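You operate a simulated robot arm through the tools that you are given. There is no shell and no other tool.

The job below is to be done with a simulated robot arm. You get a single attempt, and the scene is never put back.

JOB
Clamp the brown core and brush a patch of glue on its middle.
Fine: glue from the pot; brush back in its cup, pot lid shut. Set down upright: yellow brush. Where these are worked on the way, their far stop is far enough and under half their travel is too little: pot lid. A coat counts when it lies all over at full strength: go over it till it gets no stronger.

It is judged by the outcome, as a careful person would: the job done as asked, and still so three seconds after it is handed in. It fails if anything else is knocked over, pushed out of place, dropped, spilled or broken. A push-on lid holds only when it is set on centred and level and pressed home; a screw cap is set on level and turned clockwise until tight.

ROBOT AND FRAMES
A 7-joint arm with a two-finger gripper, fixed in place. Base frame: the origin is at the foot of the arm, x ahead of it, y to its left, z up; the work surface is at about z = 0.86. Readings come in m, degrees, newtons and seconds.
With the tool pointing down near the work surface it reaches from about 0.3 to 0.74 m from the base axis. Its first joint turns from -166.0 to 166.0 degrees. Payload 2.94 kg.
The tool frame sits at the grasp point between the pads (the TCP): z along the fingers, y along the line on which they close. The tips reach 0.03 m beyond it. Largest opening 0.138 m; the body of the gripper starts 0.109 m behind the TCP.
Orientation is told as [roll, pitch, yaw] about the base's x, y, z axes, in that order, counted from this pose: with the fingers straight down and closing along the base's y, the tool's x points along the base's -x, its y along +y and its z along -z.

CONTROLS
- The arm moves only by the tool step_arm. Its argument "targets" is a list of rows, each an object of numbers (a shift or turn left out is 0, a gripper value left out holds the last): "wx", "wy", "wz": the turn, a rotation vector about the tool's x, y, z in units of 45 degrees (1.0 is 45 degrees); "tx", "ty", "tz": the shift along the tool's x, y, z in units of 500 mm (1.0 is 500 mm); "fingers": the gripper command, from -1 (shut) to 1 (fully open), values between in proportion. In form: [{"wx": .., "wy": .., "wz": .., "tx": .., "ty": .., "tz": .., "fingers": ..}, ...]. A call has 1 to 20 rows; each row is the pose to reach, as a shift and turn from the pose commanded when the call began, along the tool's axes at that moment. A call with a number of a shift or a turn outside -1 to 1 is refused whole. A row lasts 0.2 s, in which the tool goes at most 0.05 m and 8.6 degrees; a call with a longer step from one row to the next is refused whole, and so is a gripper value outside its range. A pose out of reach is approached as far as the arm can. The call stops where the force on the tool passes 90 N (or 10 N more than at its start, if that is more) or the arm is blocked; 0.2 s more then pass. Each finger halts on what it meets, pressing with about 21 N; the grip force reading is that of the motor and also rises with nothing between the fingers. The clock runs only during rows and for 0.2 s after the last one: add rows that repeat a pose to give the fingers time. The reply holds the time, the measured pose of the TCP, the force on the tool along the base axes, the opening and the grip force, in the units named above and with some noise, with the torque about the TCP (base axes, N m) and any sound that the robot's microphone picked up.
- Cameras (640 x 400 px; columns grow to the right, rows downward): "scene" is fixed at [0.0485, -0.4997, 1.7786]; the picture's right is [0.54, -0.84, 0.00], its down [-0.66, -0.42, -0.63] and it looks along [0.53, 0.33, -0.78] (base axes); focal length 311 px, centre (320, 200). "wrist" rides on the gripper at [0.071, 0.019, -0.146] in the tool frame; the picture's right is [-0.26, 0.96, 0.00], its down [-0.85, -0.23, -0.48] and it looks along [-0.46, -0.13, 0.88] (tool axes); focal length 280 px, centre (320, 200). There is no depth. A picture from a camera that has moved, and an enlarged one, comes with that camera's place and axes in the base frame and with its lens.
- get_image(camera): a new picture of that camera. The clock stands still meanwhile.
- slide_trunk(by): slides the trunk up (or, below 0, down) by that many m; the arm rides with it, the base frame stays. It gives what a move gives, with no picture.
- close_up(camera, box): a new picture of the part [left, top, right, bottom] of that camera's present view, enlarged. The clock stands still meanwhile.
- sign_off(): hands the job in; it is judged then, once.

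Places have to be worked out from the pictures, the camera data and where the tool is seen. Open the gripper and draw the arm clear of the work before you hand the job in, unless the task says otherwise.

The tools are called after "Emit:" as a command line: name --argument value ..., lists and objects as JSON in quotes. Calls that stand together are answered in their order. step_arm: Moves the arm, as the interface text tells. Its arguments: {"type":"object","properties":{"targets":{"type":"array","items":{"type":"object","properties":{"wx":{"type":"number"},"wy":{"type":"number"},"wz":{"type":"number"},"tx":{"type":"number"},"ty":{"type":"number"},"tz":{"type":"number"},"fingers":{"type":"number"}}}}},"required":["targets"]} The other tools are called the same way: slide_trunk (by) slides the trunk up or down; get_image (camera) takes a picture; close_up (camera, box) takes an enlarged picture of a part of a camera's view; sign_off () hands the job in.

At the start:

```text
time: 0.0
ee_pos: [0.3668, -0.2273, 1.3864]
ee_rot: [0.0, -0.1, -0.1]
wrist_force: [0.0, 0.2, -0.4]
torque: [-0.01, -0.04, 0.01]
opening: 0.138
grip_force: 0.1
trunk travel left (down, up): [-0.425, 0.029]
```

scene: 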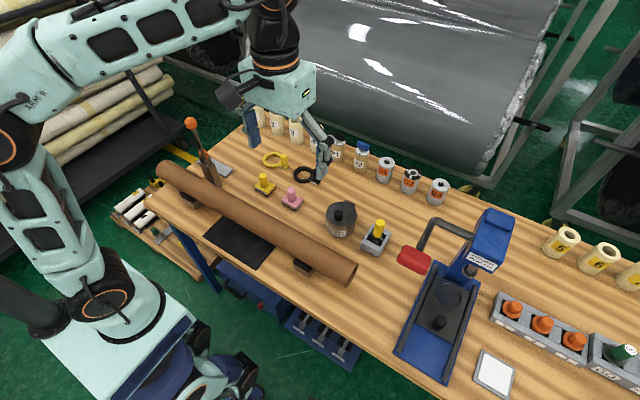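
wrist: 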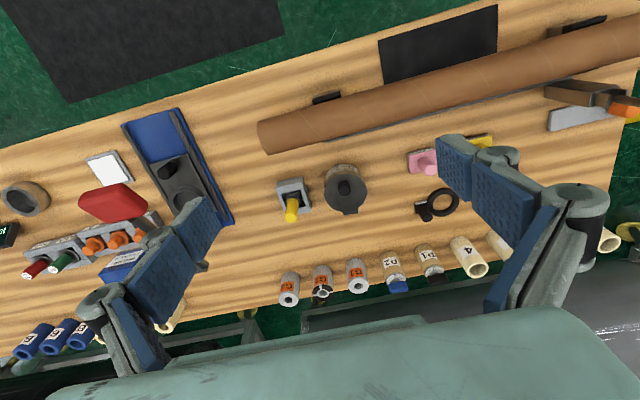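

The scene shows a brown core on rests, a glue pot with a dark knob lid, a yellow brush in a grey cup and a lever clamp with an orange knob. I'll take close-ups to understand each of them.

Emit:
close_up --camera "scene" --box '[140, 100, 300, 200]'

Emit:
close_up --camera "scene" --box '[280, 180, 440, 280]'

Emit:
close_up --camera "scene" --box '[180, 180, 380, 305]'

Emit:
close_up --camera "scene" --box '[380, 200, 540, 390]'

```text
4.00 times, centred on (220, 150) of scene
camera zoom: at [0.0485, -0.4997, 1.7786], right [0.54, -0.84, 0.0], down [-0.66, -0.42, -0.63], along [0.53, 0.33, -0.78], focal length 1244 px, centre (720, 400)
```

zoom: 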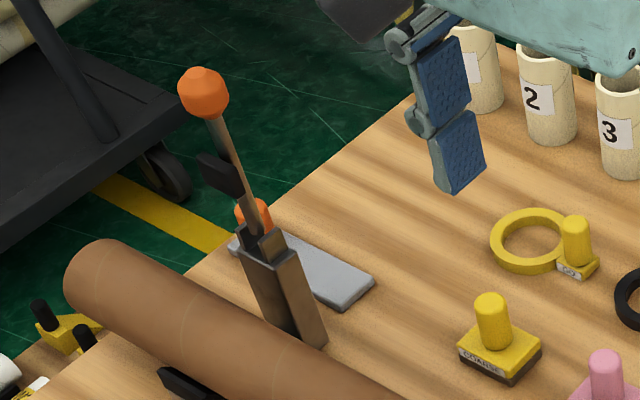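

```text
4.00 times, centred on (360, 230) of scene
camera zoom: at [0.0485, -0.4997, 1.7786], right [0.54, -0.84, 0.0], down [-0.66, -0.42, -0.63], along [0.53, 0.33, -0.78], focal length 1244 px, centre (160, 80)
```

zoom: 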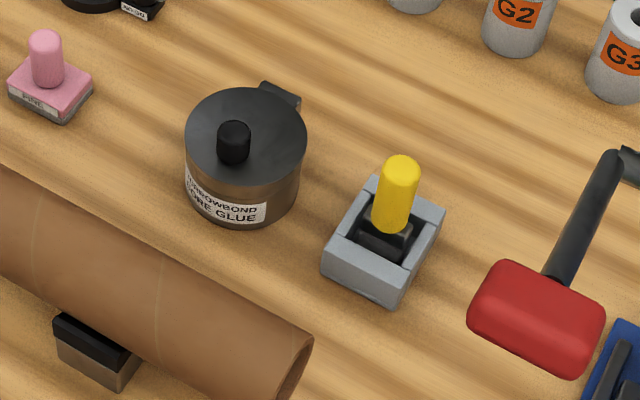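

```text
3.20 times, centred on (280, 242) of scene
camera zoom: at [0.0485, -0.4997, 1.7786], right [0.54, -0.84, 0.0], down [-0.66, -0.42, -0.63], along [0.53, 0.33, -0.78], focal length 995 px, centre (448, 64)
```

zoom: 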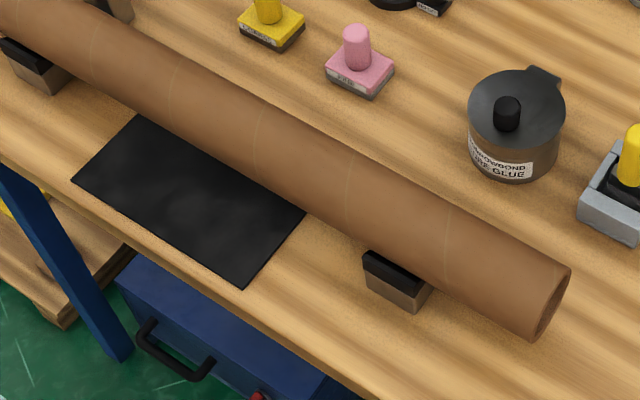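

```text
2.11 times, centred on (460, 295) of scene
camera zoom: at [0.0485, -0.4997, 1.7786], right [0.54, -0.84, 0.0], down [-0.66, -0.42, -0.63], along [0.53, 0.33, -0.78], focal length 655 px, centre (25, 0)
```

zoom: 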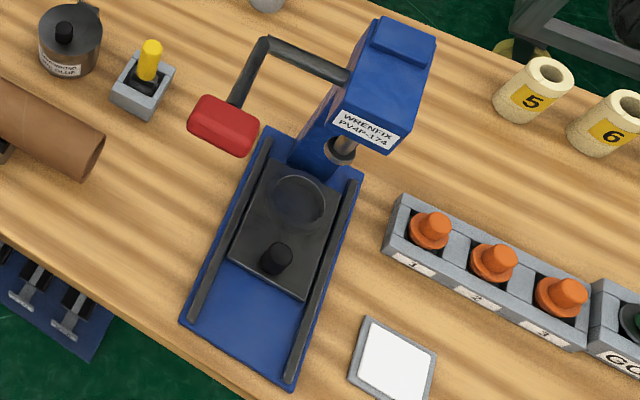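

The core lies along y at about x 0.43, from y -0.35 to 0.43, and a lever clamp stands near its left end. I'll zoom on the wrist view for the clamp, pot and brush.

Emit:
close_up --camera "wrist" --box '[520, 50, 640, 150]'

Emit:
close_up --camera "wrist" --box '[250, 140, 410, 240]'

Emit:
close_up --camera "scene" --box '[170, 105, 250, 190]'

```text
4.00 times, centred on (580, 100) of wrist
camera zoom: at [0.2948, -0.2074, 1.5332], right [0.26, 0.96, 0.0], down [0.85, -0.23, 0.48], along [0.46, -0.13, -0.88], focal length 1122 px, centre (-720, 600)
```

zoom: 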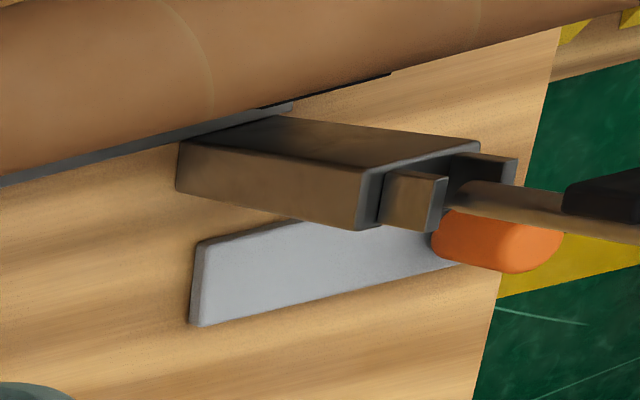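

```text
4.00 times, centred on (330, 190) of wrist
camera zoom: at [0.2948, -0.2074, 1.5332], right [0.26, 0.96, 0.0], down [0.85, -0.23, 0.48], along [0.46, -0.13, -0.88], focal length 1122 px, centre (280, 240)
```

zoom: 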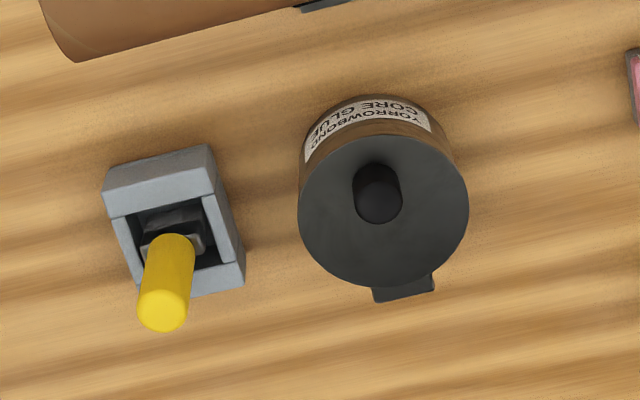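

```text
4.71 times, centred on (210, 148) of scene
camera zoom: at [0.0485, -0.4997, 1.7786], right [0.54, -0.84, 0.0], down [-0.66, -0.42, -0.63], along [0.53, 0.33, -0.78], focal length 1464 px, centre (838, 447)
```

zoom: 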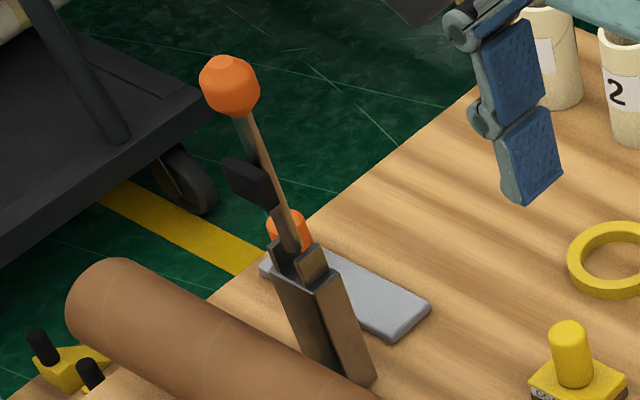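

Triangulating gives the lid knob at about (0.583,-0.228,0.954) with a hinge on its far side, the brush top at (0.608,-0.363,0.986), and the clamp lever standing near (0.505,0.277) with its knob at z≈1.165. I'll move high toward the clamp for a closer look.

Emit:
step_arm --targets '[{"ty": 0.085, "tx": 0.007, "tz": 0.02}, {"ty": 0.17, "tx": 0.014, "tz": 0.04}, {"ty": 0.255, "tx": 0.021, "tz": 0.06}, {"ty": 0.34, "tx": 0.028, "tz": 0.08}, {"ty": 0.425, "tx": 0.035, "tz": 0.1}, {"ty": 0.51, "tx": 0.042, "tz": 0.12}, {"ty": 0.595, "tx": 0.049, "tz": 0.14}, {"ty": 0.68, "tx": 0.056, "tz": 0.16}, {"ty": 0.765, "tx": 0.063, "tz": 0.18}, {"ty": 0.85, "tx": 0.07, "tz": 0.2}]'

Emit:
get_image --camera "wrist"

Emit:
get_image --camera "scene"

```text
time: 2.2
ee_pos: [0.3314, 0.1993, 1.2863]
ee_rot: [-0.1, -0.1, -0.1]
wrist_force: [0.3, -0.1, -0.3]
torque: [-0.03, 0.02, 0.01]
opening: 0.1379
grip_force: 0.0
trunk travel left (down, up): [-0.425, 0.029]
```

```text
taken
camera wrist: at [0.2603, 0.2195, 1.4327], right [0.26, 0.96, 0.0], down [0.85, -0.23, 0.48], along [0.46, -0.13, -0.88], focal length 280 px, centre (320, 200)
```

wrist: 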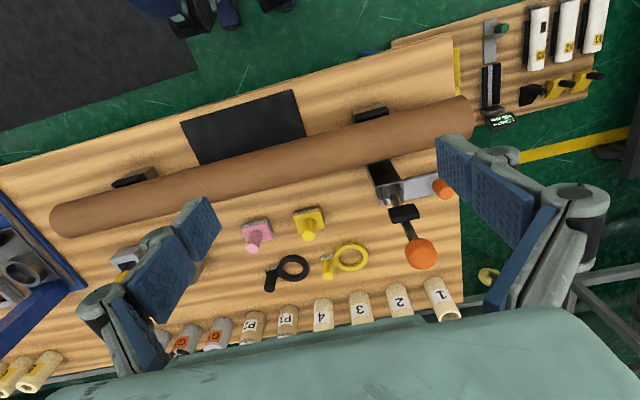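

```text
taken
```

scene: 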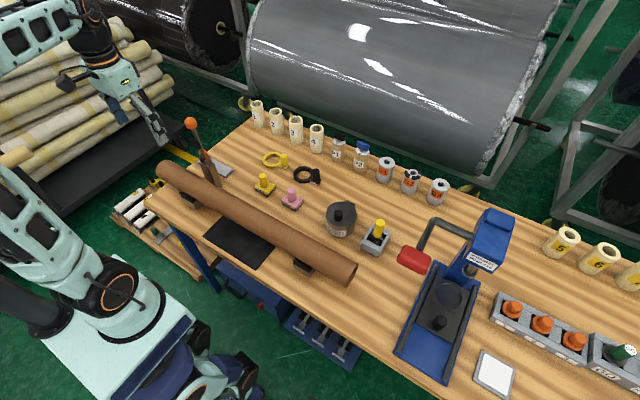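

Emit:
close_up --camera "wrist" --box '[350, 140, 480, 280]'

Emit:
close_up --camera "wrist" --box '[40, 80, 480, 250]'

Emit:
close_up --camera "scene" --box '[150, 100, 260, 200]'

```text
2.86 times, centred on (415, 210) of wrist
camera zoom: at [0.2603, 0.2195, 1.4327], right [0.26, 0.96, 0.0], down [0.85, -0.23, 0.48], along [0.46, -0.13, -0.88], focal length 801 px, centre (49, 171)
```

zoom: 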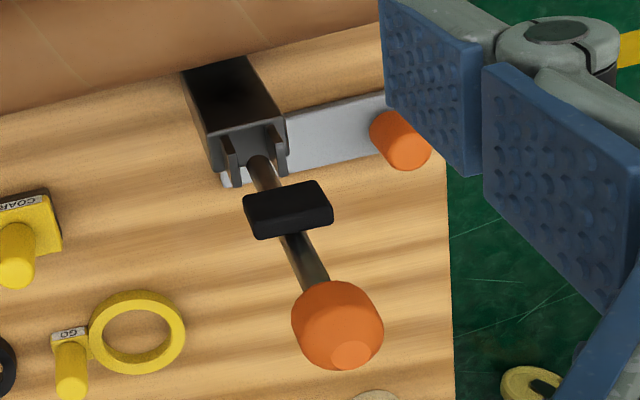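

```text
1.45 times, centred on (260, 165) of wrist
camera zoom: at [0.2603, 0.2195, 1.4327], right [0.26, 0.96, 0.0], down [0.85, -0.23, 0.48], along [0.46, -0.13, -0.88], focal length 408 px, centre (407, 251)
```

zoom: 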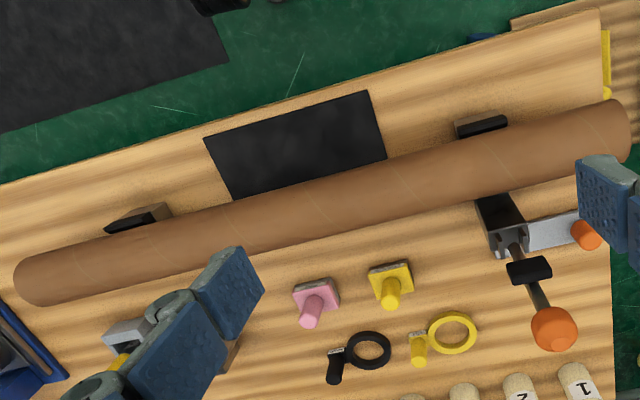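

```text
4.00 times, centred on (205, 150) of scene
camera zoom: at [0.0485, -0.4997, 1.7786], right [0.54, -0.84, 0.0], down [-0.66, -0.42, -0.63], along [0.53, 0.33, -0.78], focal length 1244 px, centre (780, 400)
```

zoom: 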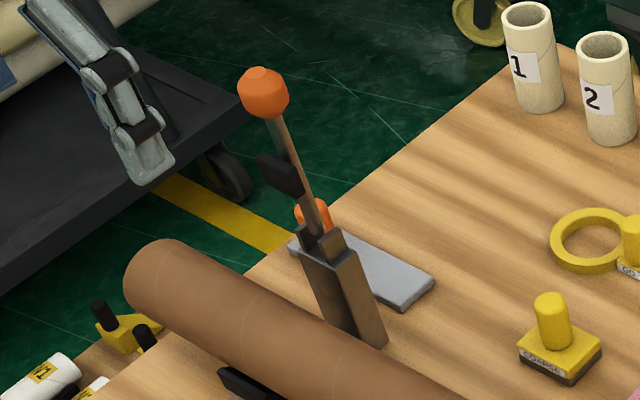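

The clamp lever pivots at about (0.510,0.283,0.985), with its knob at (0.507,0.281,1.16) and the pad on the core side, so it swings toward -x onto the core. I'll move above the knob and check alignment before descending.

Emit:
step_arm --targets '[{"tx": -0.07, "ty": 0.033, "tz": 0.01}, {"tx": -0.14, "ty": 0.065, "tz": 0.02}, {"tx": -0.21, "ty": 0.098, "tz": 0.03}, {"tx": -0.28, "ty": 0.13, "tz": 0.04}, {"tx": -0.351, "ty": 0.163, "tz": 0.05}, {"tx": -0.351, "ty": 0.163, "tz": 0.06}]'

Emit:
get_image --camera "wrist"

Emit:
close_up --camera "scene" --box '[110, 40, 270, 190]'

```text
time: 3.6
ee_pos: [0.5099, 0.2791, 1.2568]
ee_rot: [0.0, -0.1, -0.1]
wrist_force: [-0.1, -0.9, 0.3]
torque: [0.02, -0.04, 0.0]
opening: 0.138
grip_force: 0.0
trunk travel left (down, up): [-0.425, 0.029]
```

```text
taken
camera wrist: at [0.4375, 0.3, 1.403], right [0.26, 0.96, 0.0], down [0.85, -0.23, 0.48], along [0.46, -0.13, -0.88], focal length 280 px, centre (320, 200)
```

wrist: 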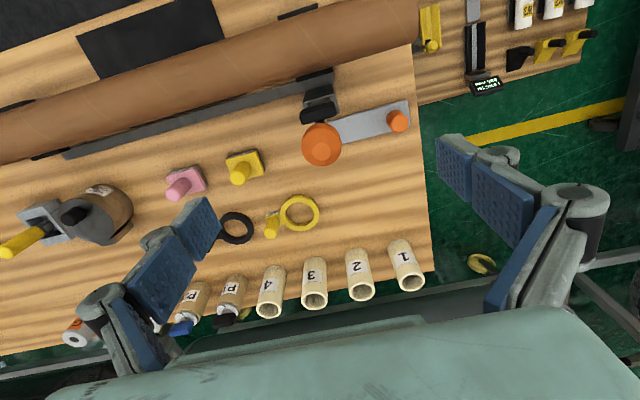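

```text
2.67 times, centred on (190, 115) of scene
camera zoom: at [0.0485, -0.4997, 1.7786], right [0.54, -0.84, 0.0], down [-0.66, -0.42, -0.63], along [0.53, 0.33, -0.78], focal length 830 px, centre (667, 427)
```

zoom: 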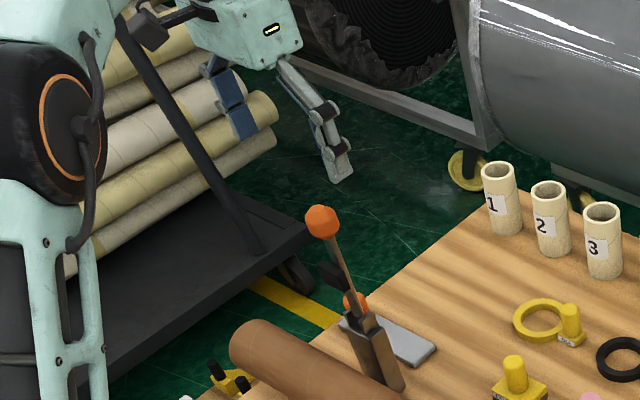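

The knob projects to (0.510,0.281), right under the TCP, so I'll descend around it and close the fingers.

Emit:
step_arm --targets '[{"ty": 0.004, "tz": 0.09}, {"ty": 0.004, "tz": 0.185}, {"ty": 0.004, "tz": 0.185, "fingers": -1}, {"ty": 0.004, "tz": 0.185, "fingers": -1}, {"ty": 0.004, "tz": 0.185, "fingers": -1}, {"ty": 0.004, "tz": 0.185, "fingers": -1}, {"ty": 0.004, "tz": 0.185, "fingers": -1}]'

Emit:
get_image --camera "wrist"

Emit:
close_up --camera "scene" --box '[110, 60, 270, 190]'

```text
time: 5.2
ee_pos: [0.509, 0.2799, 1.1652]
ee_rot: [-0.1, 0.0, -0.2]
wrist_force: [-1.7, -3.3, -0.5]
torque: [-0.11, 0.04, -0.06]
opening: 0.0342
grip_force: 44.5
trunk travel left (down, up): [-0.425, 0.029]
```

```text
taken
camera wrist: at [0.437, 0.3006, 1.3111], right [0.27, 0.96, 0.0], down [0.85, -0.23, 0.48], along [0.46, -0.13, -0.88], focal length 280 px, centre (320, 200)
```

wrist: 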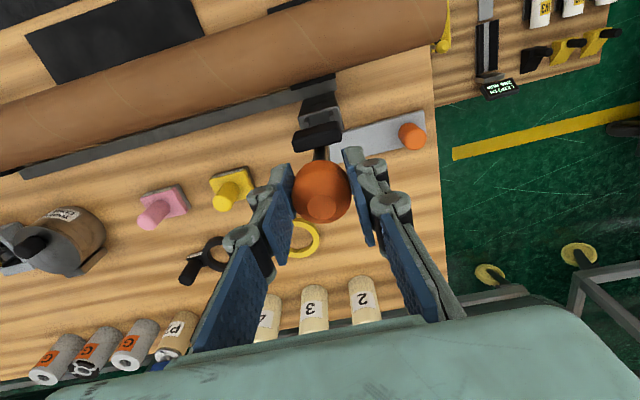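

```text
3.08 times, centred on (190, 125) of scene
camera zoom: at [0.0485, -0.4997, 1.7786], right [0.54, -0.84, 0.0], down [-0.66, -0.42, -0.63], along [0.53, 0.33, -0.78], focal length 957 px, centre (720, 431)
```

zoom: 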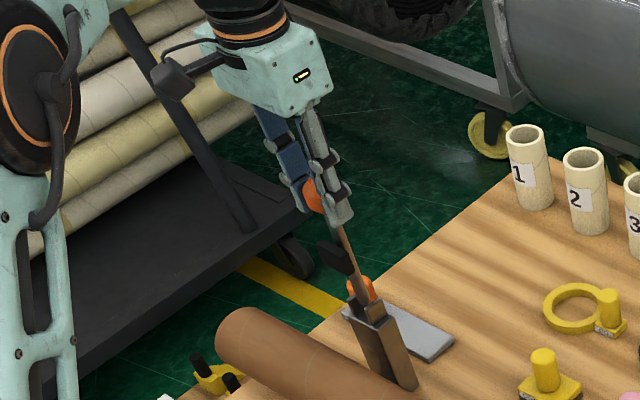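

The fingers hold the knob (opening 0.034). I'll swing it through the first 30° of the arc toward the core and check the forces.

Emit:
step_arm --targets '[{"tx": 0.0376, "tz": 0.002}, {"tx": 0.0748, "tz": 0.0079}, {"tx": 0.1112, "tz": 0.0176}, {"tx": 0.1464, "tz": 0.0311}, {"tx": 0.18, "tz": 0.0482}]'

Emit:
get_image --camera "wrist"

Emit:
close_up --camera "scene" --box '[110, 60, 270, 190]'

```text
time: 6.4
ee_pos: [0.4214, 0.2802, 1.1383]
ee_rot: [-0.1, 0.0, -0.2]
wrist_force: [11.6, -3.8, -4.5]
torque: [-0.23, -1.28, -0.02]
opening: 0.0342
grip_force: 44.6
trunk travel left (down, up): [-0.425, 0.029]
```

```text
taken
camera wrist: at [0.3489, 0.3006, 1.2844], right [0.27, 0.96, 0.0], down [0.85, -0.23, 0.48], along [0.46, -0.13, -0.88], focal length 280 px, centre (320, 200)
```

wrist: 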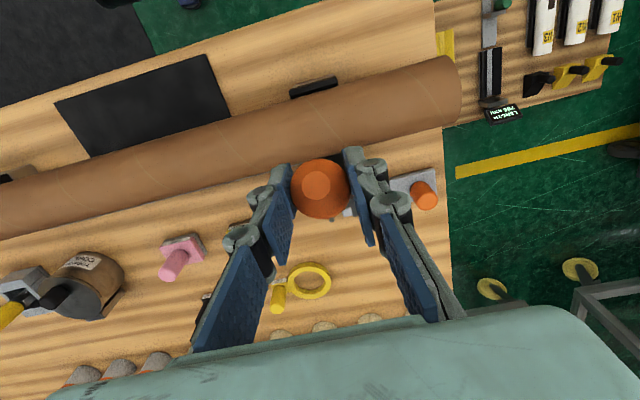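

```text
3.08 times, centred on (190, 125) of scene
camera zoom: at [0.0485, -0.4997, 1.7786], right [0.54, -0.84, 0.0], down [-0.66, -0.42, -0.63], along [0.53, 0.33, -0.78], focal length 957 px, centre (720, 431)
```

zoom: 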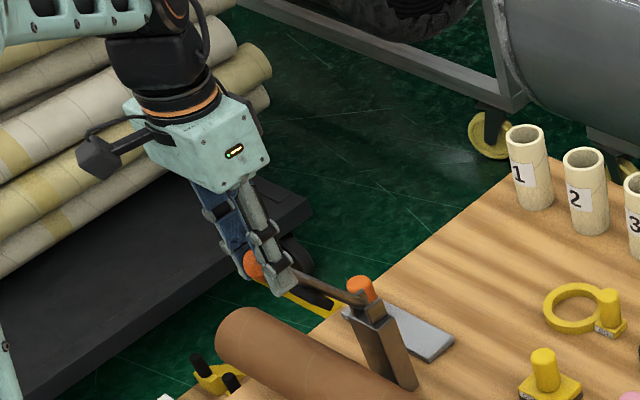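

The lever follows at 30° with only about 12 N resistance. I'll continue along the arc to 60°.

Emit:
step_arm --targets '[{"tx": 0.0316, "tz": 0.0205}, {"tx": 0.0609, "tz": 0.0442}, {"tx": 0.0875, "tz": 0.0709}, {"tx": 0.1112, "tz": 0.1002}, {"tx": 0.1318, "tz": 0.1318}]'

Emit:
get_image --camera "wrist"

Emit:
close_up --camera "scene" --box '[110, 80, 270, 210]'

```text
time: 7.6
ee_pos: [0.3609, 0.2805, 1.073]
ee_rot: [0.0, -0.1, -0.2]
wrist_force: [30.3, -1.5, -9.3]
torque: [-0.27, -1.11, -0.12]
opening: 0.0345
grip_force: 44.8
trunk travel left (down, up): [-0.425, 0.029]
```

```text
taken
camera wrist: at [0.287, 0.3003, 1.2201], right [0.27, 0.96, 0.0], down [0.85, -0.23, 0.48], along [0.46, -0.13, -0.88], focal length 280 px, centre (320, 200)
```

wrist: 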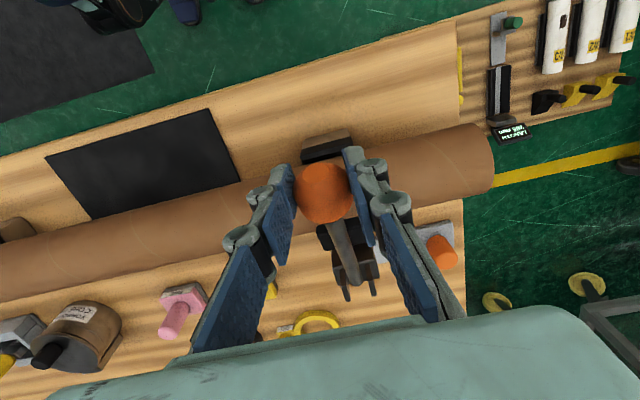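

```text
3.08 times, centred on (190, 145) of scene
camera zoom: at [0.0485, -0.4997, 1.7786], right [0.54, -0.84, 0.0], down [-0.66, -0.42, -0.63], along [0.53, 0.33, -0.78], focal length 957 px, centre (720, 369)
```

zoom: 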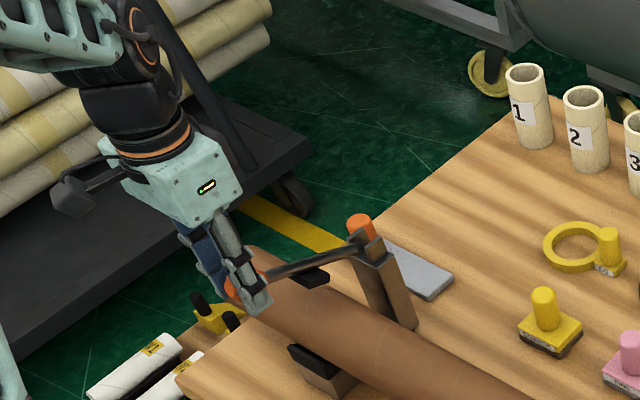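

Fitting the three measured points gives a pivot at (0.514,0.991) with radius 0.174, so I was pulling slightly outward. I'll correct the arc and continue toward horizontal.

Emit:
step_arm --targets '[{"tx": 0.0006, "tz": 0.038}, {"tx": 0.0126, "tz": 0.0724}, {"tx": 0.0208, "tz": 0.108}]'

Emit:
get_image --camera "wrist"

Emit:
close_up --camera "scene" --box '[130, 100, 270, 210]'

```text
time: 8.4
ee_pos: [0.3441, 0.2793, 1.0209]
ee_rot: [0.1, 0.0, -0.2]
wrist_force: [10.8, -2.5, 2.3]
torque: [-0.06, -1.06, -0.03]
opening: 0.0336
grip_force: 44.8
trunk travel left (down, up): [-0.425, 0.029]
```

```text
taken
camera wrist: at [0.2719, 0.3004, 1.167], right [0.26, 0.96, 0.0], down [0.85, -0.23, 0.48], along [0.46, -0.13, -0.88], focal length 280 px, centre (320, 200)
```

wrist: 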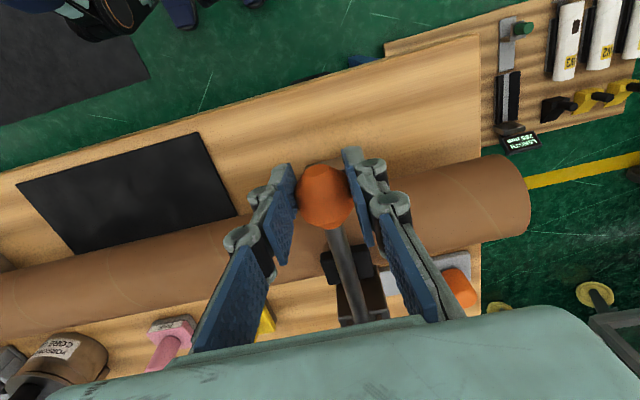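

```text
3.64 times, centred on (200, 155) of scene
camera zoom: at [0.0485, -0.4997, 1.7786], right [0.54, -0.84, 0.0], down [-0.66, -0.42, -0.63], along [0.53, 0.33, -0.78], focal length 1131 px, centre (756, 364)
```

zoom: 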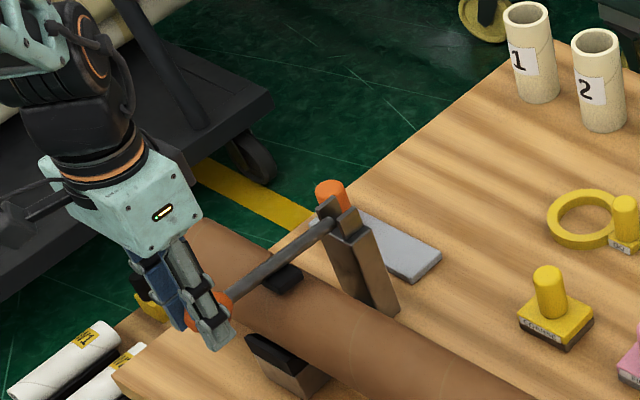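

The pad is now close to the core top. I'll press down in small steps and watch the force.

Emit:
step_arm --targets '[{"tx": 0.002, "tz": 0.012}, {"tx": 0.003, "tz": 0.024}, {"tx": 0.0044, "tz": 0.036}]'

```text
time: 9.2
ee_pos: [0.3417, 0.2798, 1.009]
ee_rot: [0.6, -0.7, -0.3]
wrist_force: [11.0, -7.8, 55.0]
torque: [-0.13, -0.8, -0.09]
opening: 0.0343
grip_force: 44.9
trunk travel left (down, up): [-0.425, 0.029]
```

The upward force has risen to 55 N at z 1.009, so the pad seems to be on the core. I'll check with a close-up before pressing more.

Emit:
close_up --camera "scene" --box '[150, 130, 230, 200]'

Emit:
close_up --camera "wrist" --box '[250, 130, 450, 340]'

```text
5.71 times, centred on (190, 165) of scene
camera zoom: at [0.0485, -0.4997, 1.7786], right [0.54, -0.84, 0.0], down [-0.66, -0.42, -0.63], along [0.53, 0.33, -0.78], focal length 1778 px, centre (1063, 400)
```

zoom: 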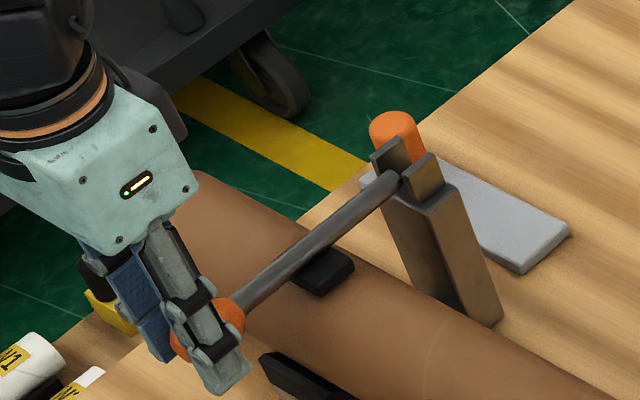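

```text
1.90 times, centred on (350, 235) of wrist
camera zoom: at [0.2688, 0.2991, 1.1547], right [0.27, 0.96, 0.01], down [0.84, -0.24, 0.48], along [0.47, -0.12, -0.88], focal length 534 px, centre (263, 133)
```

zoom: 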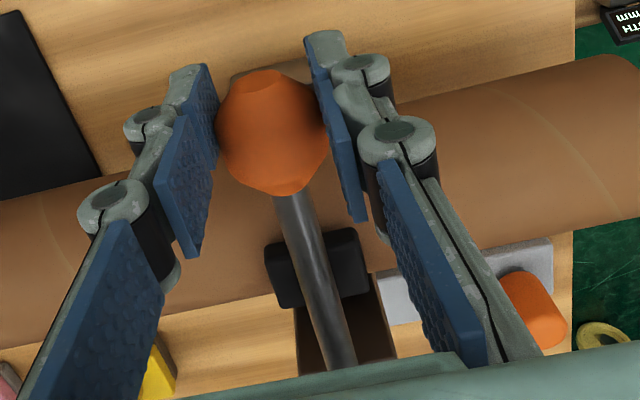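

The pad is resting on the core at roughly 84° of travel. I'll press a bit more to see whether it latches.

Emit:
step_arm --targets '[{"tz": 0.006}, {"tz": 0.012}, {"tz": 0.012}]'

```text
time: 10.0
ee_pos: [0.3407, 0.2808, 0.9977]
ee_rot: [0.2, -0.1, -0.2]
wrist_force: [4.3, -1.4, 30.3]
torque: [-0.03, -0.79, -0.04]
opening: 0.0363
grip_force: 45.2
trunk travel left (down, up): [-0.425, 0.029]
```

The knob dropped to 0.998 and the force fell from 55 to 30 N, which looks like an over-centre point. I'll continue a little further to the stop.

Emit:
step_arm --targets '[{"tz": 0.006}, {"tz": 0.012}, {"tz": 0.018}, {"tz": 0.018}]'

Emit:
close_up --camera "scene" --box '[150, 130, 230, 200]'

```text
time: 11.0
ee_pos: [0.3386, 0.2801, 0.9857]
ee_rot: [-0.3, 0.3, 0.0]
wrist_force: [-4.7, 2.4, -9.6]
torque: [0.02, 1.09, 0.02]
opening: 0.0319
grip_force: 45.4
trunk travel left (down, up): [-0.425, 0.029]
```

```text
5.71 times, centred on (190, 165) of scene
camera zoom: at [0.0485, -0.4997, 1.7786], right [0.54, -0.84, 0.0], down [-0.66, -0.42, -0.63], along [0.53, 0.33, -0.78], focal length 1778 px, centre (1063, 400)
```

zoom: 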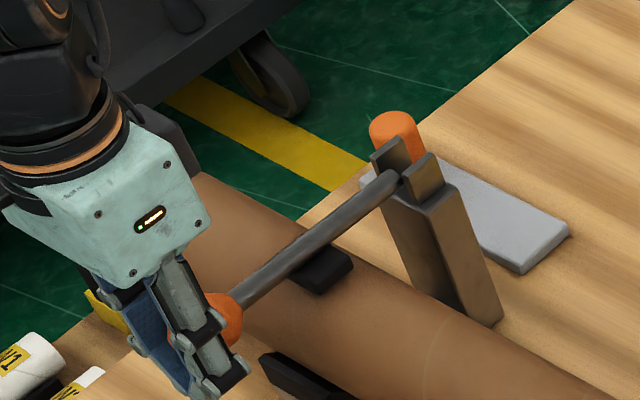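

Now the lever pulls the tool down (-9.6 N), so it has gone over centre. I'll press on to the end stop.

Emit:
step_arm --targets '[{"tz": 0.006}, {"tz": 0.012}, {"tz": 0.018}, {"tz": 0.018}]'

```text
time: 12.0
ee_pos: [0.3379, 0.2803, 0.9797]
ee_rot: [0.0, -0.3, 0.0]
wrist_force: [-19.7, -1.7, 22.9]
torque: [-0.01, -0.2, -0.03]
opening: 0.0316
grip_force: 45.5
trunk travel left (down, up): [-0.425, 0.029]
```

There is now a firm 23 N upward reaction at z 0.980, which is the end stop. I'll release the knob, rise and look whether the lever holds.

Emit:
step_arm --targets '[{"fingers": 0.2}, {"fingers": 0.2}, {"fingers": 0.2}, {"tz": -0.08, "fingers": 0.2}, {"tz": -0.16, "fingers": 0.2}, {"tz": -0.24, "fingers": 0.2}, {"tz": -0.32, "fingers": 0.2}]'

Emit:
get_image --camera "wrist"

Emit:
close_up --camera "scene" --box '[130, 120, 250, 200]'

```text
time: 13.6
ee_pos: [0.3405, 0.2832, 1.1387]
ee_rot: [0.0, 0.0, -0.1]
wrist_force: [-0.1, 0.8, 0.2]
torque: [-0.01, 0.02, -0.02]
opening: 0.0827
grip_force: 0.0
trunk travel left (down, up): [-0.425, 0.029]
```

```text
taken
camera wrist: at [0.268, 0.3028, 1.2839], right [0.26, 0.96, 0.0], down [0.85, -0.23, 0.48], along [0.46, -0.13, -0.88], focal length 280 px, centre (320, 200)
```

wrist: 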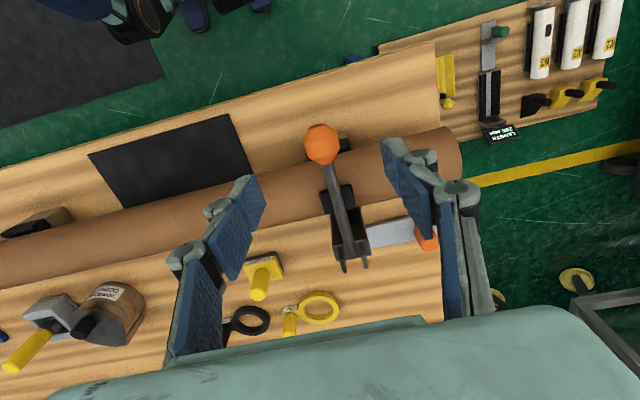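

```text
5.00 times, centred on (190, 160) of scene
camera zoom: at [0.0485, -0.4997, 1.7786], right [0.54, -0.84, 0.0], down [-0.66, -0.42, -0.63], along [0.53, 0.33, -0.78], focal length 1555 px, centre (970, 400)
```

zoom: 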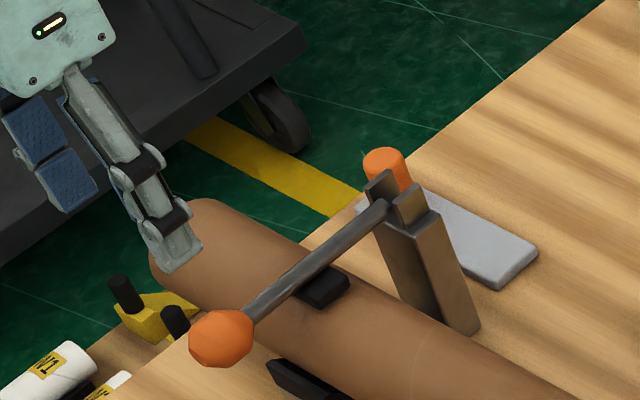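

The clamp stays latched on the core with the pad down. Now I'll travel high to the pot and brush area for a closer look.

Emit:
step_arm --targets '[{"tx": -0.0267, "ty": -0.083, "tz": -0.03}, {"tx": -0.0533, "ty": -0.167, "tz": -0.06}, {"tx": -0.08, "ty": -0.25, "tz": -0.09}, {"tx": -0.107, "ty": -0.333, "tz": -0.1}, {"tx": -0.133, "ty": -0.417, "tz": -0.1}, {"tx": -0.16, "ty": -0.5, "tz": -0.1}, {"tx": -0.187, "ty": -0.583, "tz": -0.1}, {"tx": -0.213, "ty": -0.667, "tz": -0.1}, {"tx": -0.24, "ty": -0.75, "tz": -0.1}, {"tx": -0.267, "ty": -0.833, "tz": -0.1}, {"tx": -0.293, "ty": -0.917, "tz": -0.1}, {"tx": -0.32, "ty": -1.0, "tz": -0.1}]'

Emit:
get_image --camera "wrist"

Emit:
close_up --camera "scene" --box '[310, 180, 430, 270]'

```text
time: 16.2
ee_pos: [0.4985, -0.2217, 1.1862]
ee_rot: [0.0, -0.1, -0.2]
wrist_force: [-0.7, -0.4, -0.2]
torque: [0.01, 0.02, 0.02]
opening: 0.0831
grip_force: 0.0
trunk travel left (down, up): [-0.425, 0.029]
```

```text
taken
camera wrist: at [0.4266, -0.2019, 1.333], right [0.26, 0.96, 0.0], down [0.85, -0.23, 0.48], along [0.46, -0.13, -0.88], focal length 280 px, centre (320, 200)
```

wrist: 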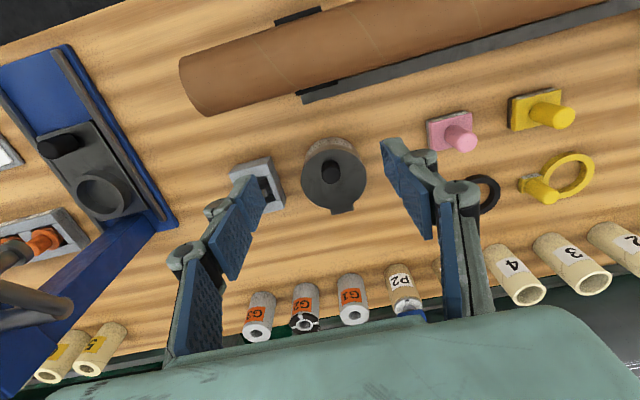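

```text
4.44 times, centred on (370, 225) of scene
camera zoom: at [0.0485, -0.4997, 1.7786], right [0.54, -0.84, 0.0], down [-0.66, -0.42, -0.63], along [0.53, 0.33, -0.78], focal length 1382 px, centre (98, 89)
```

zoom: 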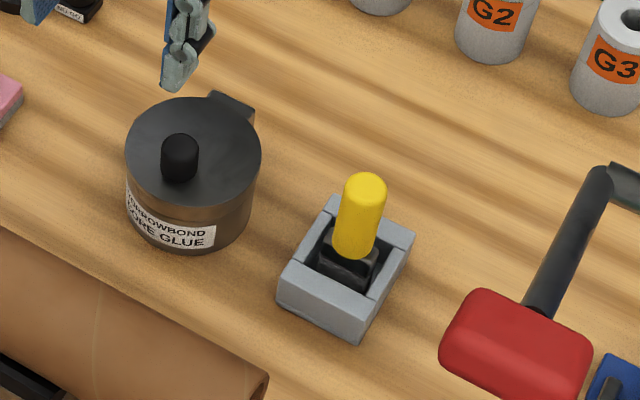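

Emit:
close_up --camera "wrist" --box '[270, 120, 400, 230]'

```text
3.64 times, centred on (335, 175) of wrist
camera zoom: at [0.4266, -0.2019, 1.333], right [0.26, 0.96, 0.0], down [0.85, -0.23, 0.48], along [0.46, -0.13, -0.88], focal length 1020 px, centre (266, 291)
```

zoom: 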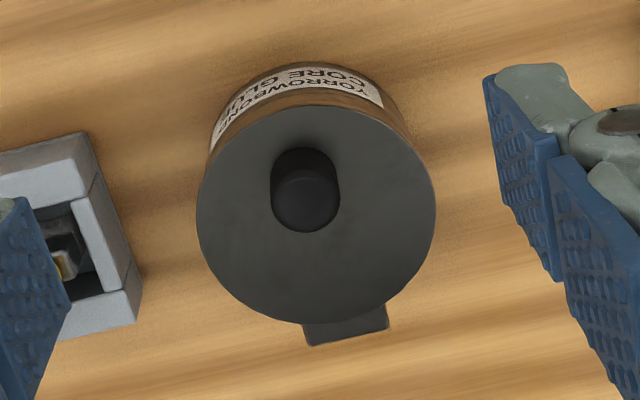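

The lid is a 0.10 m disc centred at (0.604,-0.228), top z≈0.938, hinged at x≈0.657 on the far side, with its knob at (0.583,-0.229) and knob top z≈0.967. I'll hover over the knob with a narrower opening and check alignment.

Emit:
step_arm --targets '[{"tx": -0.06, "ty": -0.005, "tz": 0.06, "fingers": 0.0}, {"tx": -0.12, "ty": -0.01, "tz": 0.12, "fingers": 0.0}, {"tx": -0.169, "ty": -0.0146, "tz": 0.19, "fingers": 0.0}, {"tx": -0.169, "ty": -0.0146, "tz": 0.27, "fingers": 0.0}]'

Emit:
get_image --camera "wrist"

Emit:
close_up --camera "scene" --box '[300, 140, 440, 270]'

```text
time: 17.2
ee_pos: [0.5816, -0.229, 1.0542]
ee_rot: [-0.1, -0.1, -0.1]
wrist_force: [-0.5, -0.1, 0.0]
torque: [0.02, 0.03, 0.01]
opening: 0.0692
grip_force: 0.1
trunk travel left (down, up): [-0.425, 0.029]
```

```text
taken
camera wrist: at [0.5096, -0.2077, 1.2], right [0.26, 0.96, 0.0], down [0.85, -0.23, 0.48], along [0.46, -0.13, -0.88], focal length 280 px, centre (320, 200)
```

wrist: 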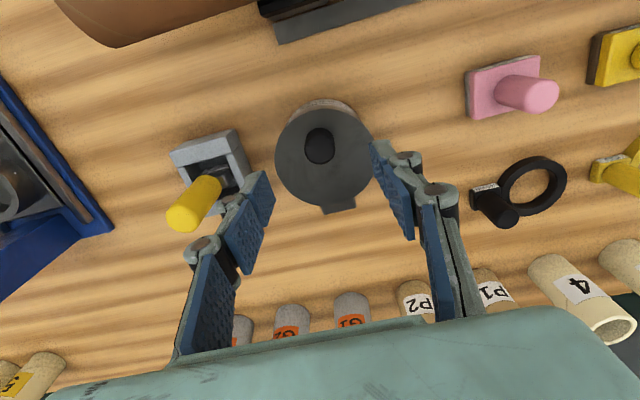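

```text
3.08 times, centred on (370, 205) of scene
camera zoom: at [0.0485, -0.4997, 1.7786], right [0.54, -0.84, 0.0], down [-0.66, -0.42, -0.63], along [0.53, 0.33, -0.78], focal length 957 px, centre (166, 185)
```

zoom: 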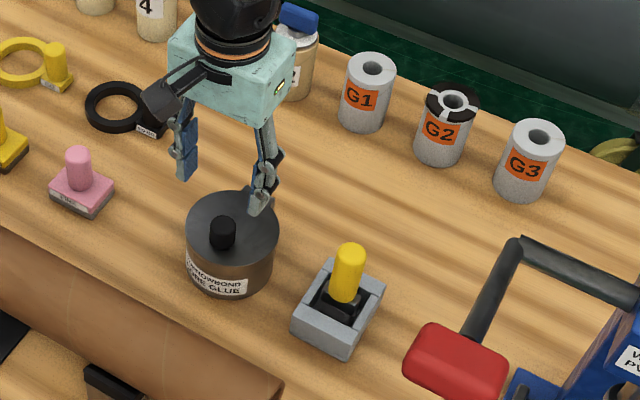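

The knob projects to (0.585,-0.2295), so I'll nudge x slightly, descend so that the tips straddle the knob above the lid, and close.

Emit:
step_arm --targets '[{"tx": -0.006, "tz": 0.08, "fingers": 0.0}, {"tx": -0.006, "tz": 0.155, "fingers": 0.0}, {"tx": -0.006, "tz": 0.155, "fingers": -1}, {"tx": -0.006, "tz": 0.155, "fingers": -1}, {"tx": -0.006, "tz": 0.155, "fingers": -1}, {"tx": -0.006, "tz": 0.155, "fingers": -1}]'

Emit:
get_image --camera "wrist"

Emit:
close_up --camera "scene" --box '[300, 160, 420, 260]'

```text
time: 18.6
ee_pos: [0.5858, -0.23, 0.9775]
ee_rot: [-0.1, 0.0, -0.2]
wrist_force: [1.0, -8.5, -1.8]
torque: [-0.36, -0.02, -0.04]
opening: 0.0271
grip_force: 45.0
trunk travel left (down, up): [-0.425, 0.029]
```

```text
taken
camera wrist: at [0.5126, -0.2093, 1.1236], right [0.27, 0.96, 0.0], down [0.85, -0.23, 0.48], along [0.46, -0.13, -0.88], focal length 280 px, centre (320, 200)
```

wrist: 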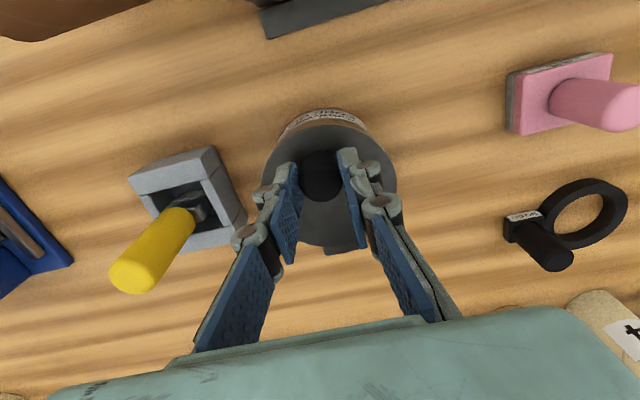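

```text
4.00 times, centred on (360, 210) of scene
camera zoom: at [0.0485, -0.4997, 1.7786], right [0.54, -0.84, 0.0], down [-0.66, -0.42, -0.63], along [0.53, 0.33, -0.78], focal length 1244 px, centre (160, 160)
```

zoom: 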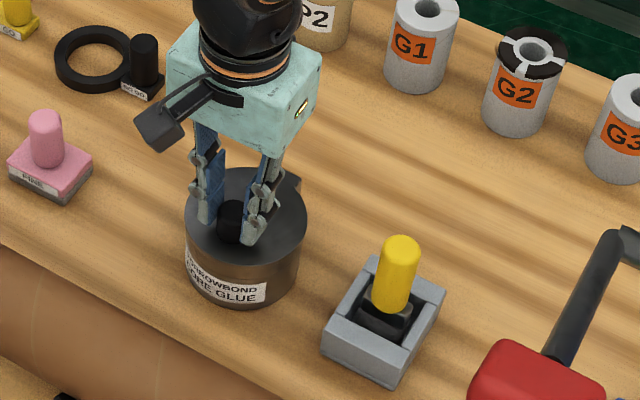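

The knob is gripped (0.027 wide). I'll raise the lid about the far hinge through the first 30° and check forces.

Emit:
step_arm --targets '[{"tx": -0.0046, "tz": -0.0122, "ty": -0.001}, {"tx": -0.0092, "tz": -0.0244, "ty": -0.001}, {"tx": -0.0158, "tz": -0.0356, "ty": -0.001}, {"tx": -0.0224, "tz": -0.0468, "ty": -0.001}, {"tx": -0.0308, "tz": -0.0567, "ty": -0.001}, {"tx": -0.0392, "tz": -0.0666, "ty": -0.001}]'

Emit:
close_up --camera "scene" --box '[300, 160, 420, 260]'

Emit:
get_image --camera "wrist"

```text
time: 20.0
ee_pos: [0.6046, -0.229, 1.0112]
ee_rot: [0.0, 0.0, -0.2]
wrist_force: [-16.0, -9.6, -6.8]
torque: [-0.24, 1.67, -0.08]
opening: 0.0272
grip_force: 45.2
trunk travel left (down, up): [-0.425, 0.029]
```

```text
4.00 times, centred on (360, 210) of scene
camera zoom: at [0.0485, -0.4997, 1.7786], right [0.54, -0.84, 0.0], down [-0.66, -0.42, -0.63], along [0.53, 0.33, -0.78], focal length 1244 px, centre (160, 160)
```

zoom: 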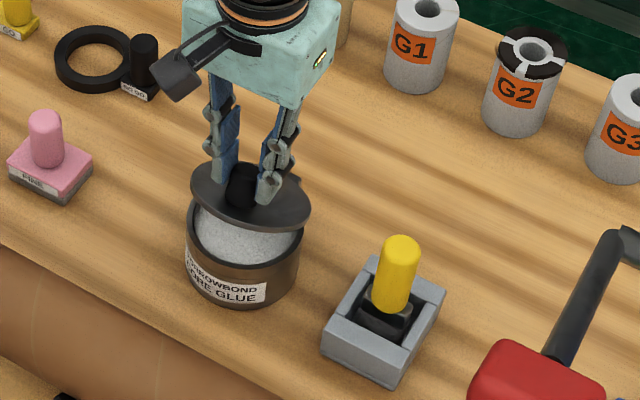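

```text
taken
camera wrist: at [0.5326, -0.2097, 1.1569], right [0.27, 0.96, 0.0], down [0.85, -0.23, 0.48], along [0.46, -0.13, -0.88], focal length 280 px, centre (320, 200)
```

wrist: 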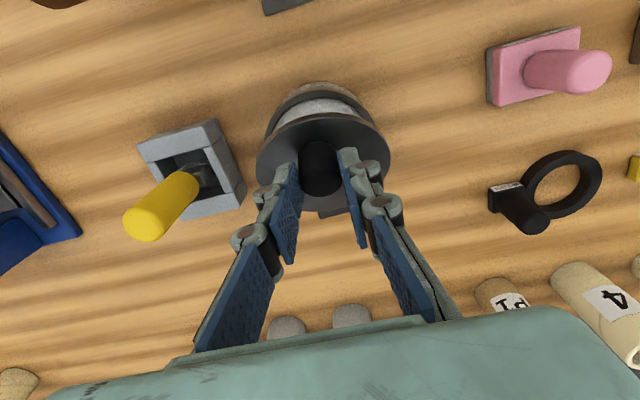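

The lid is lifting cleanly and the pot stays put. I'll continue to about 60°.

Emit:
step_arm --targets '[{"tx": -0.0095, "tz": -0.0085}, {"tx": -0.0195, "tz": -0.0166}, {"tx": -0.0308, "tz": -0.0236}, {"tx": -0.0421, "tz": -0.0296}, {"tx": -0.054, "tz": -0.0343}, {"tx": -0.066, "tz": -0.0382}]'

Emit:
close_up --camera "scene" --box '[300, 160, 420, 260]'

Emit:
get_image --camera "wrist"

```text
time: 21.4
ee_pos: [0.6369, -0.2292, 1.0309]
ee_rot: [-0.1, -0.1, -0.1]
wrist_force: [-20.2, -8.7, 6.6]
torque: [-0.3, 1.71, -0.04]
opening: 0.0273
grip_force: 44.8
trunk travel left (down, up): [-0.425, 0.029]
```

```text
4.00 times, centred on (360, 210) of scene
camera zoom: at [0.0485, -0.4997, 1.7786], right [0.54, -0.84, 0.0], down [-0.66, -0.42, -0.63], along [0.53, 0.33, -0.78], focal length 1244 px, centre (160, 160)
```

zoom: 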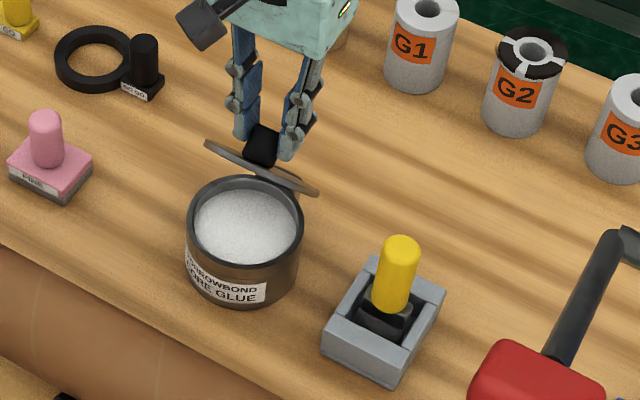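

```text
taken
camera wrist: at [0.565, -0.2093, 1.1772], right [0.26, 0.96, 0.0], down [0.85, -0.23, 0.48], along [0.46, -0.13, -0.88], focal length 280 px, centre (320, 200)
```

wrist: 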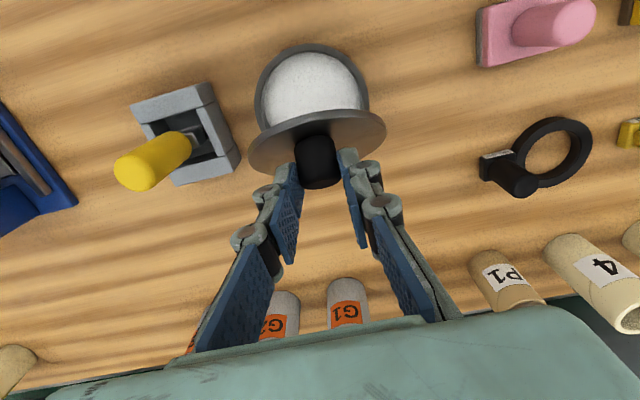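

The lid is at about 60° with modest forces. I'll continue past vertical toward the far stop.

Emit:
step_arm --targets '[{"tx": -0.013, "tz": -0.0025}, {"tx": -0.0258, "tz": -0.0042}, {"tx": -0.0388, "tz": -0.0045}, {"tx": -0.0518, "tz": -0.004}, {"tx": -0.0646, "tz": -0.002}, {"tx": -0.0774, "tz": 0.0008}]'

Emit:
close_up --camera "scene" --box '[300, 160, 420, 260]'

Emit:
get_image --camera "wrist"

```text
time: 22.8
ee_pos: [0.6764, -0.2299, 1.0343]
ee_rot: [-0.2, -0.6, -0.1]
wrist_force: [-13.2, -12.8, 27.9]
torque: [-0.39, 1.53, 0.16]
opening: 0.027
grip_force: 44.8
trunk travel left (down, up): [-0.425, 0.029]
```

```text
4.00 times, centred on (360, 210) of scene
camera zoom: at [0.0485, -0.4997, 1.7786], right [0.54, -0.84, 0.0], down [-0.66, -0.42, -0.63], along [0.53, 0.33, -0.78], focal length 1244 px, centre (160, 160)
```

zoom: 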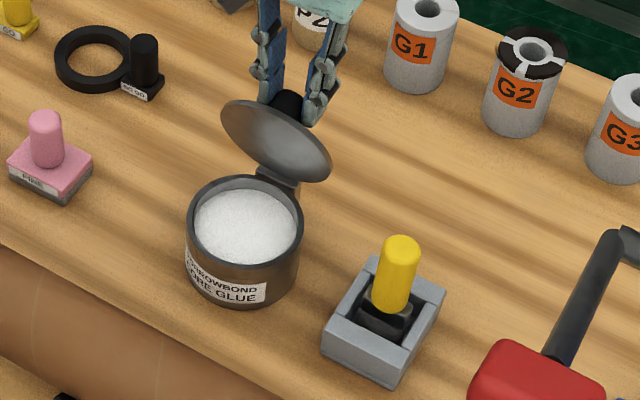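

```text
taken
camera wrist: at [0.603, -0.2089, 1.1793], right [0.26, 0.96, 0.0], down [0.84, -0.23, 0.48], along [0.47, -0.13, -0.87], focal length 280 px, centre (320, 200)
```

wrist: 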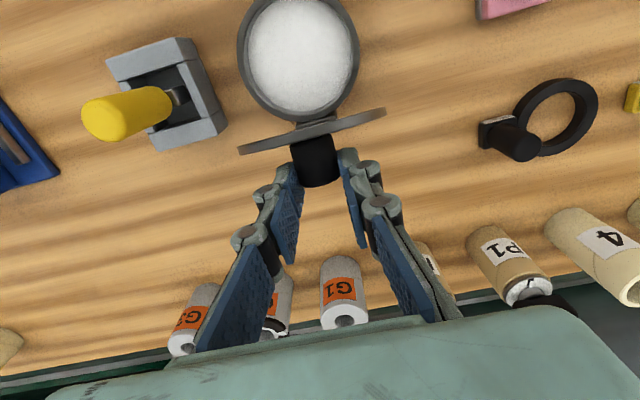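

The fit puts the hinge at x≈0.663 with radius 0.08, and the lid is at about 84°. I'll push on past vertical along the corrected arc.

Emit:
step_arm --targets '[{"tx": -0.005, "tz": -0.008}, {"tx": -0.015, "tz": -0.007}, {"tx": -0.0284, "tz": -0.0044}, {"tx": -0.041, "tz": 0.001}, {"tx": -0.0536, "tz": 0.0074}]'

Emit:
close_up --camera "scene" --box '[300, 160, 420, 260]'

Emit:
get_image --camera "wrist"

```text
time: 24.0
ee_pos: [0.6982, -0.2294, 1.0295]
ee_rot: [-0.4, -0.5, -0.3]
wrist_force: [-7.6, -17.4, 26.0]
torque: [-0.46, 1.59, 0.53]
opening: 0.0268
grip_force: 44.9
out of reach, approached as far as the arm can: row 5
trunk travel left (down, up): [-0.425, 0.029]
```

```text
4.00 times, centred on (360, 210) of scene
camera zoom: at [0.0485, -0.4997, 1.7786], right [0.54, -0.84, 0.0], down [-0.66, -0.42, -0.63], along [0.53, 0.33, -0.78], focal length 1244 px, centre (160, 160)
```

zoom: 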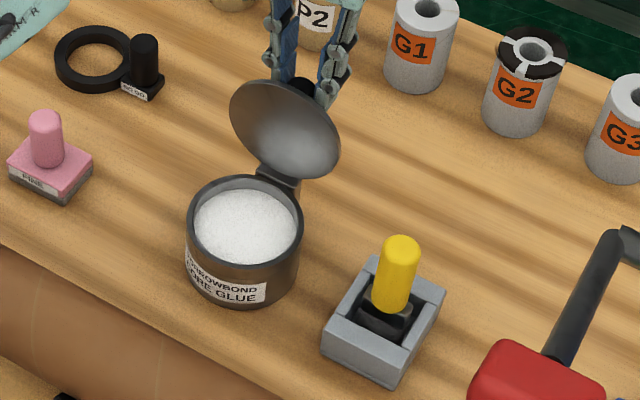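

```text
taken
camera wrist: at [0.6242, -0.2086, 1.1744], right [0.26, 0.96, 0.0], down [0.84, -0.23, 0.48], along [0.47, -0.13, -0.87], focal length 280 px, centre (320, 200)
```

wrist: 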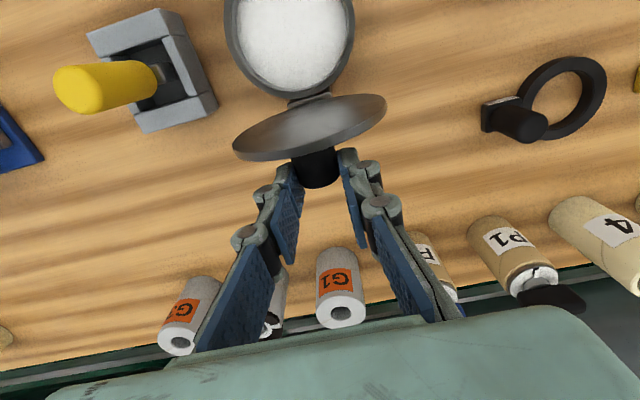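

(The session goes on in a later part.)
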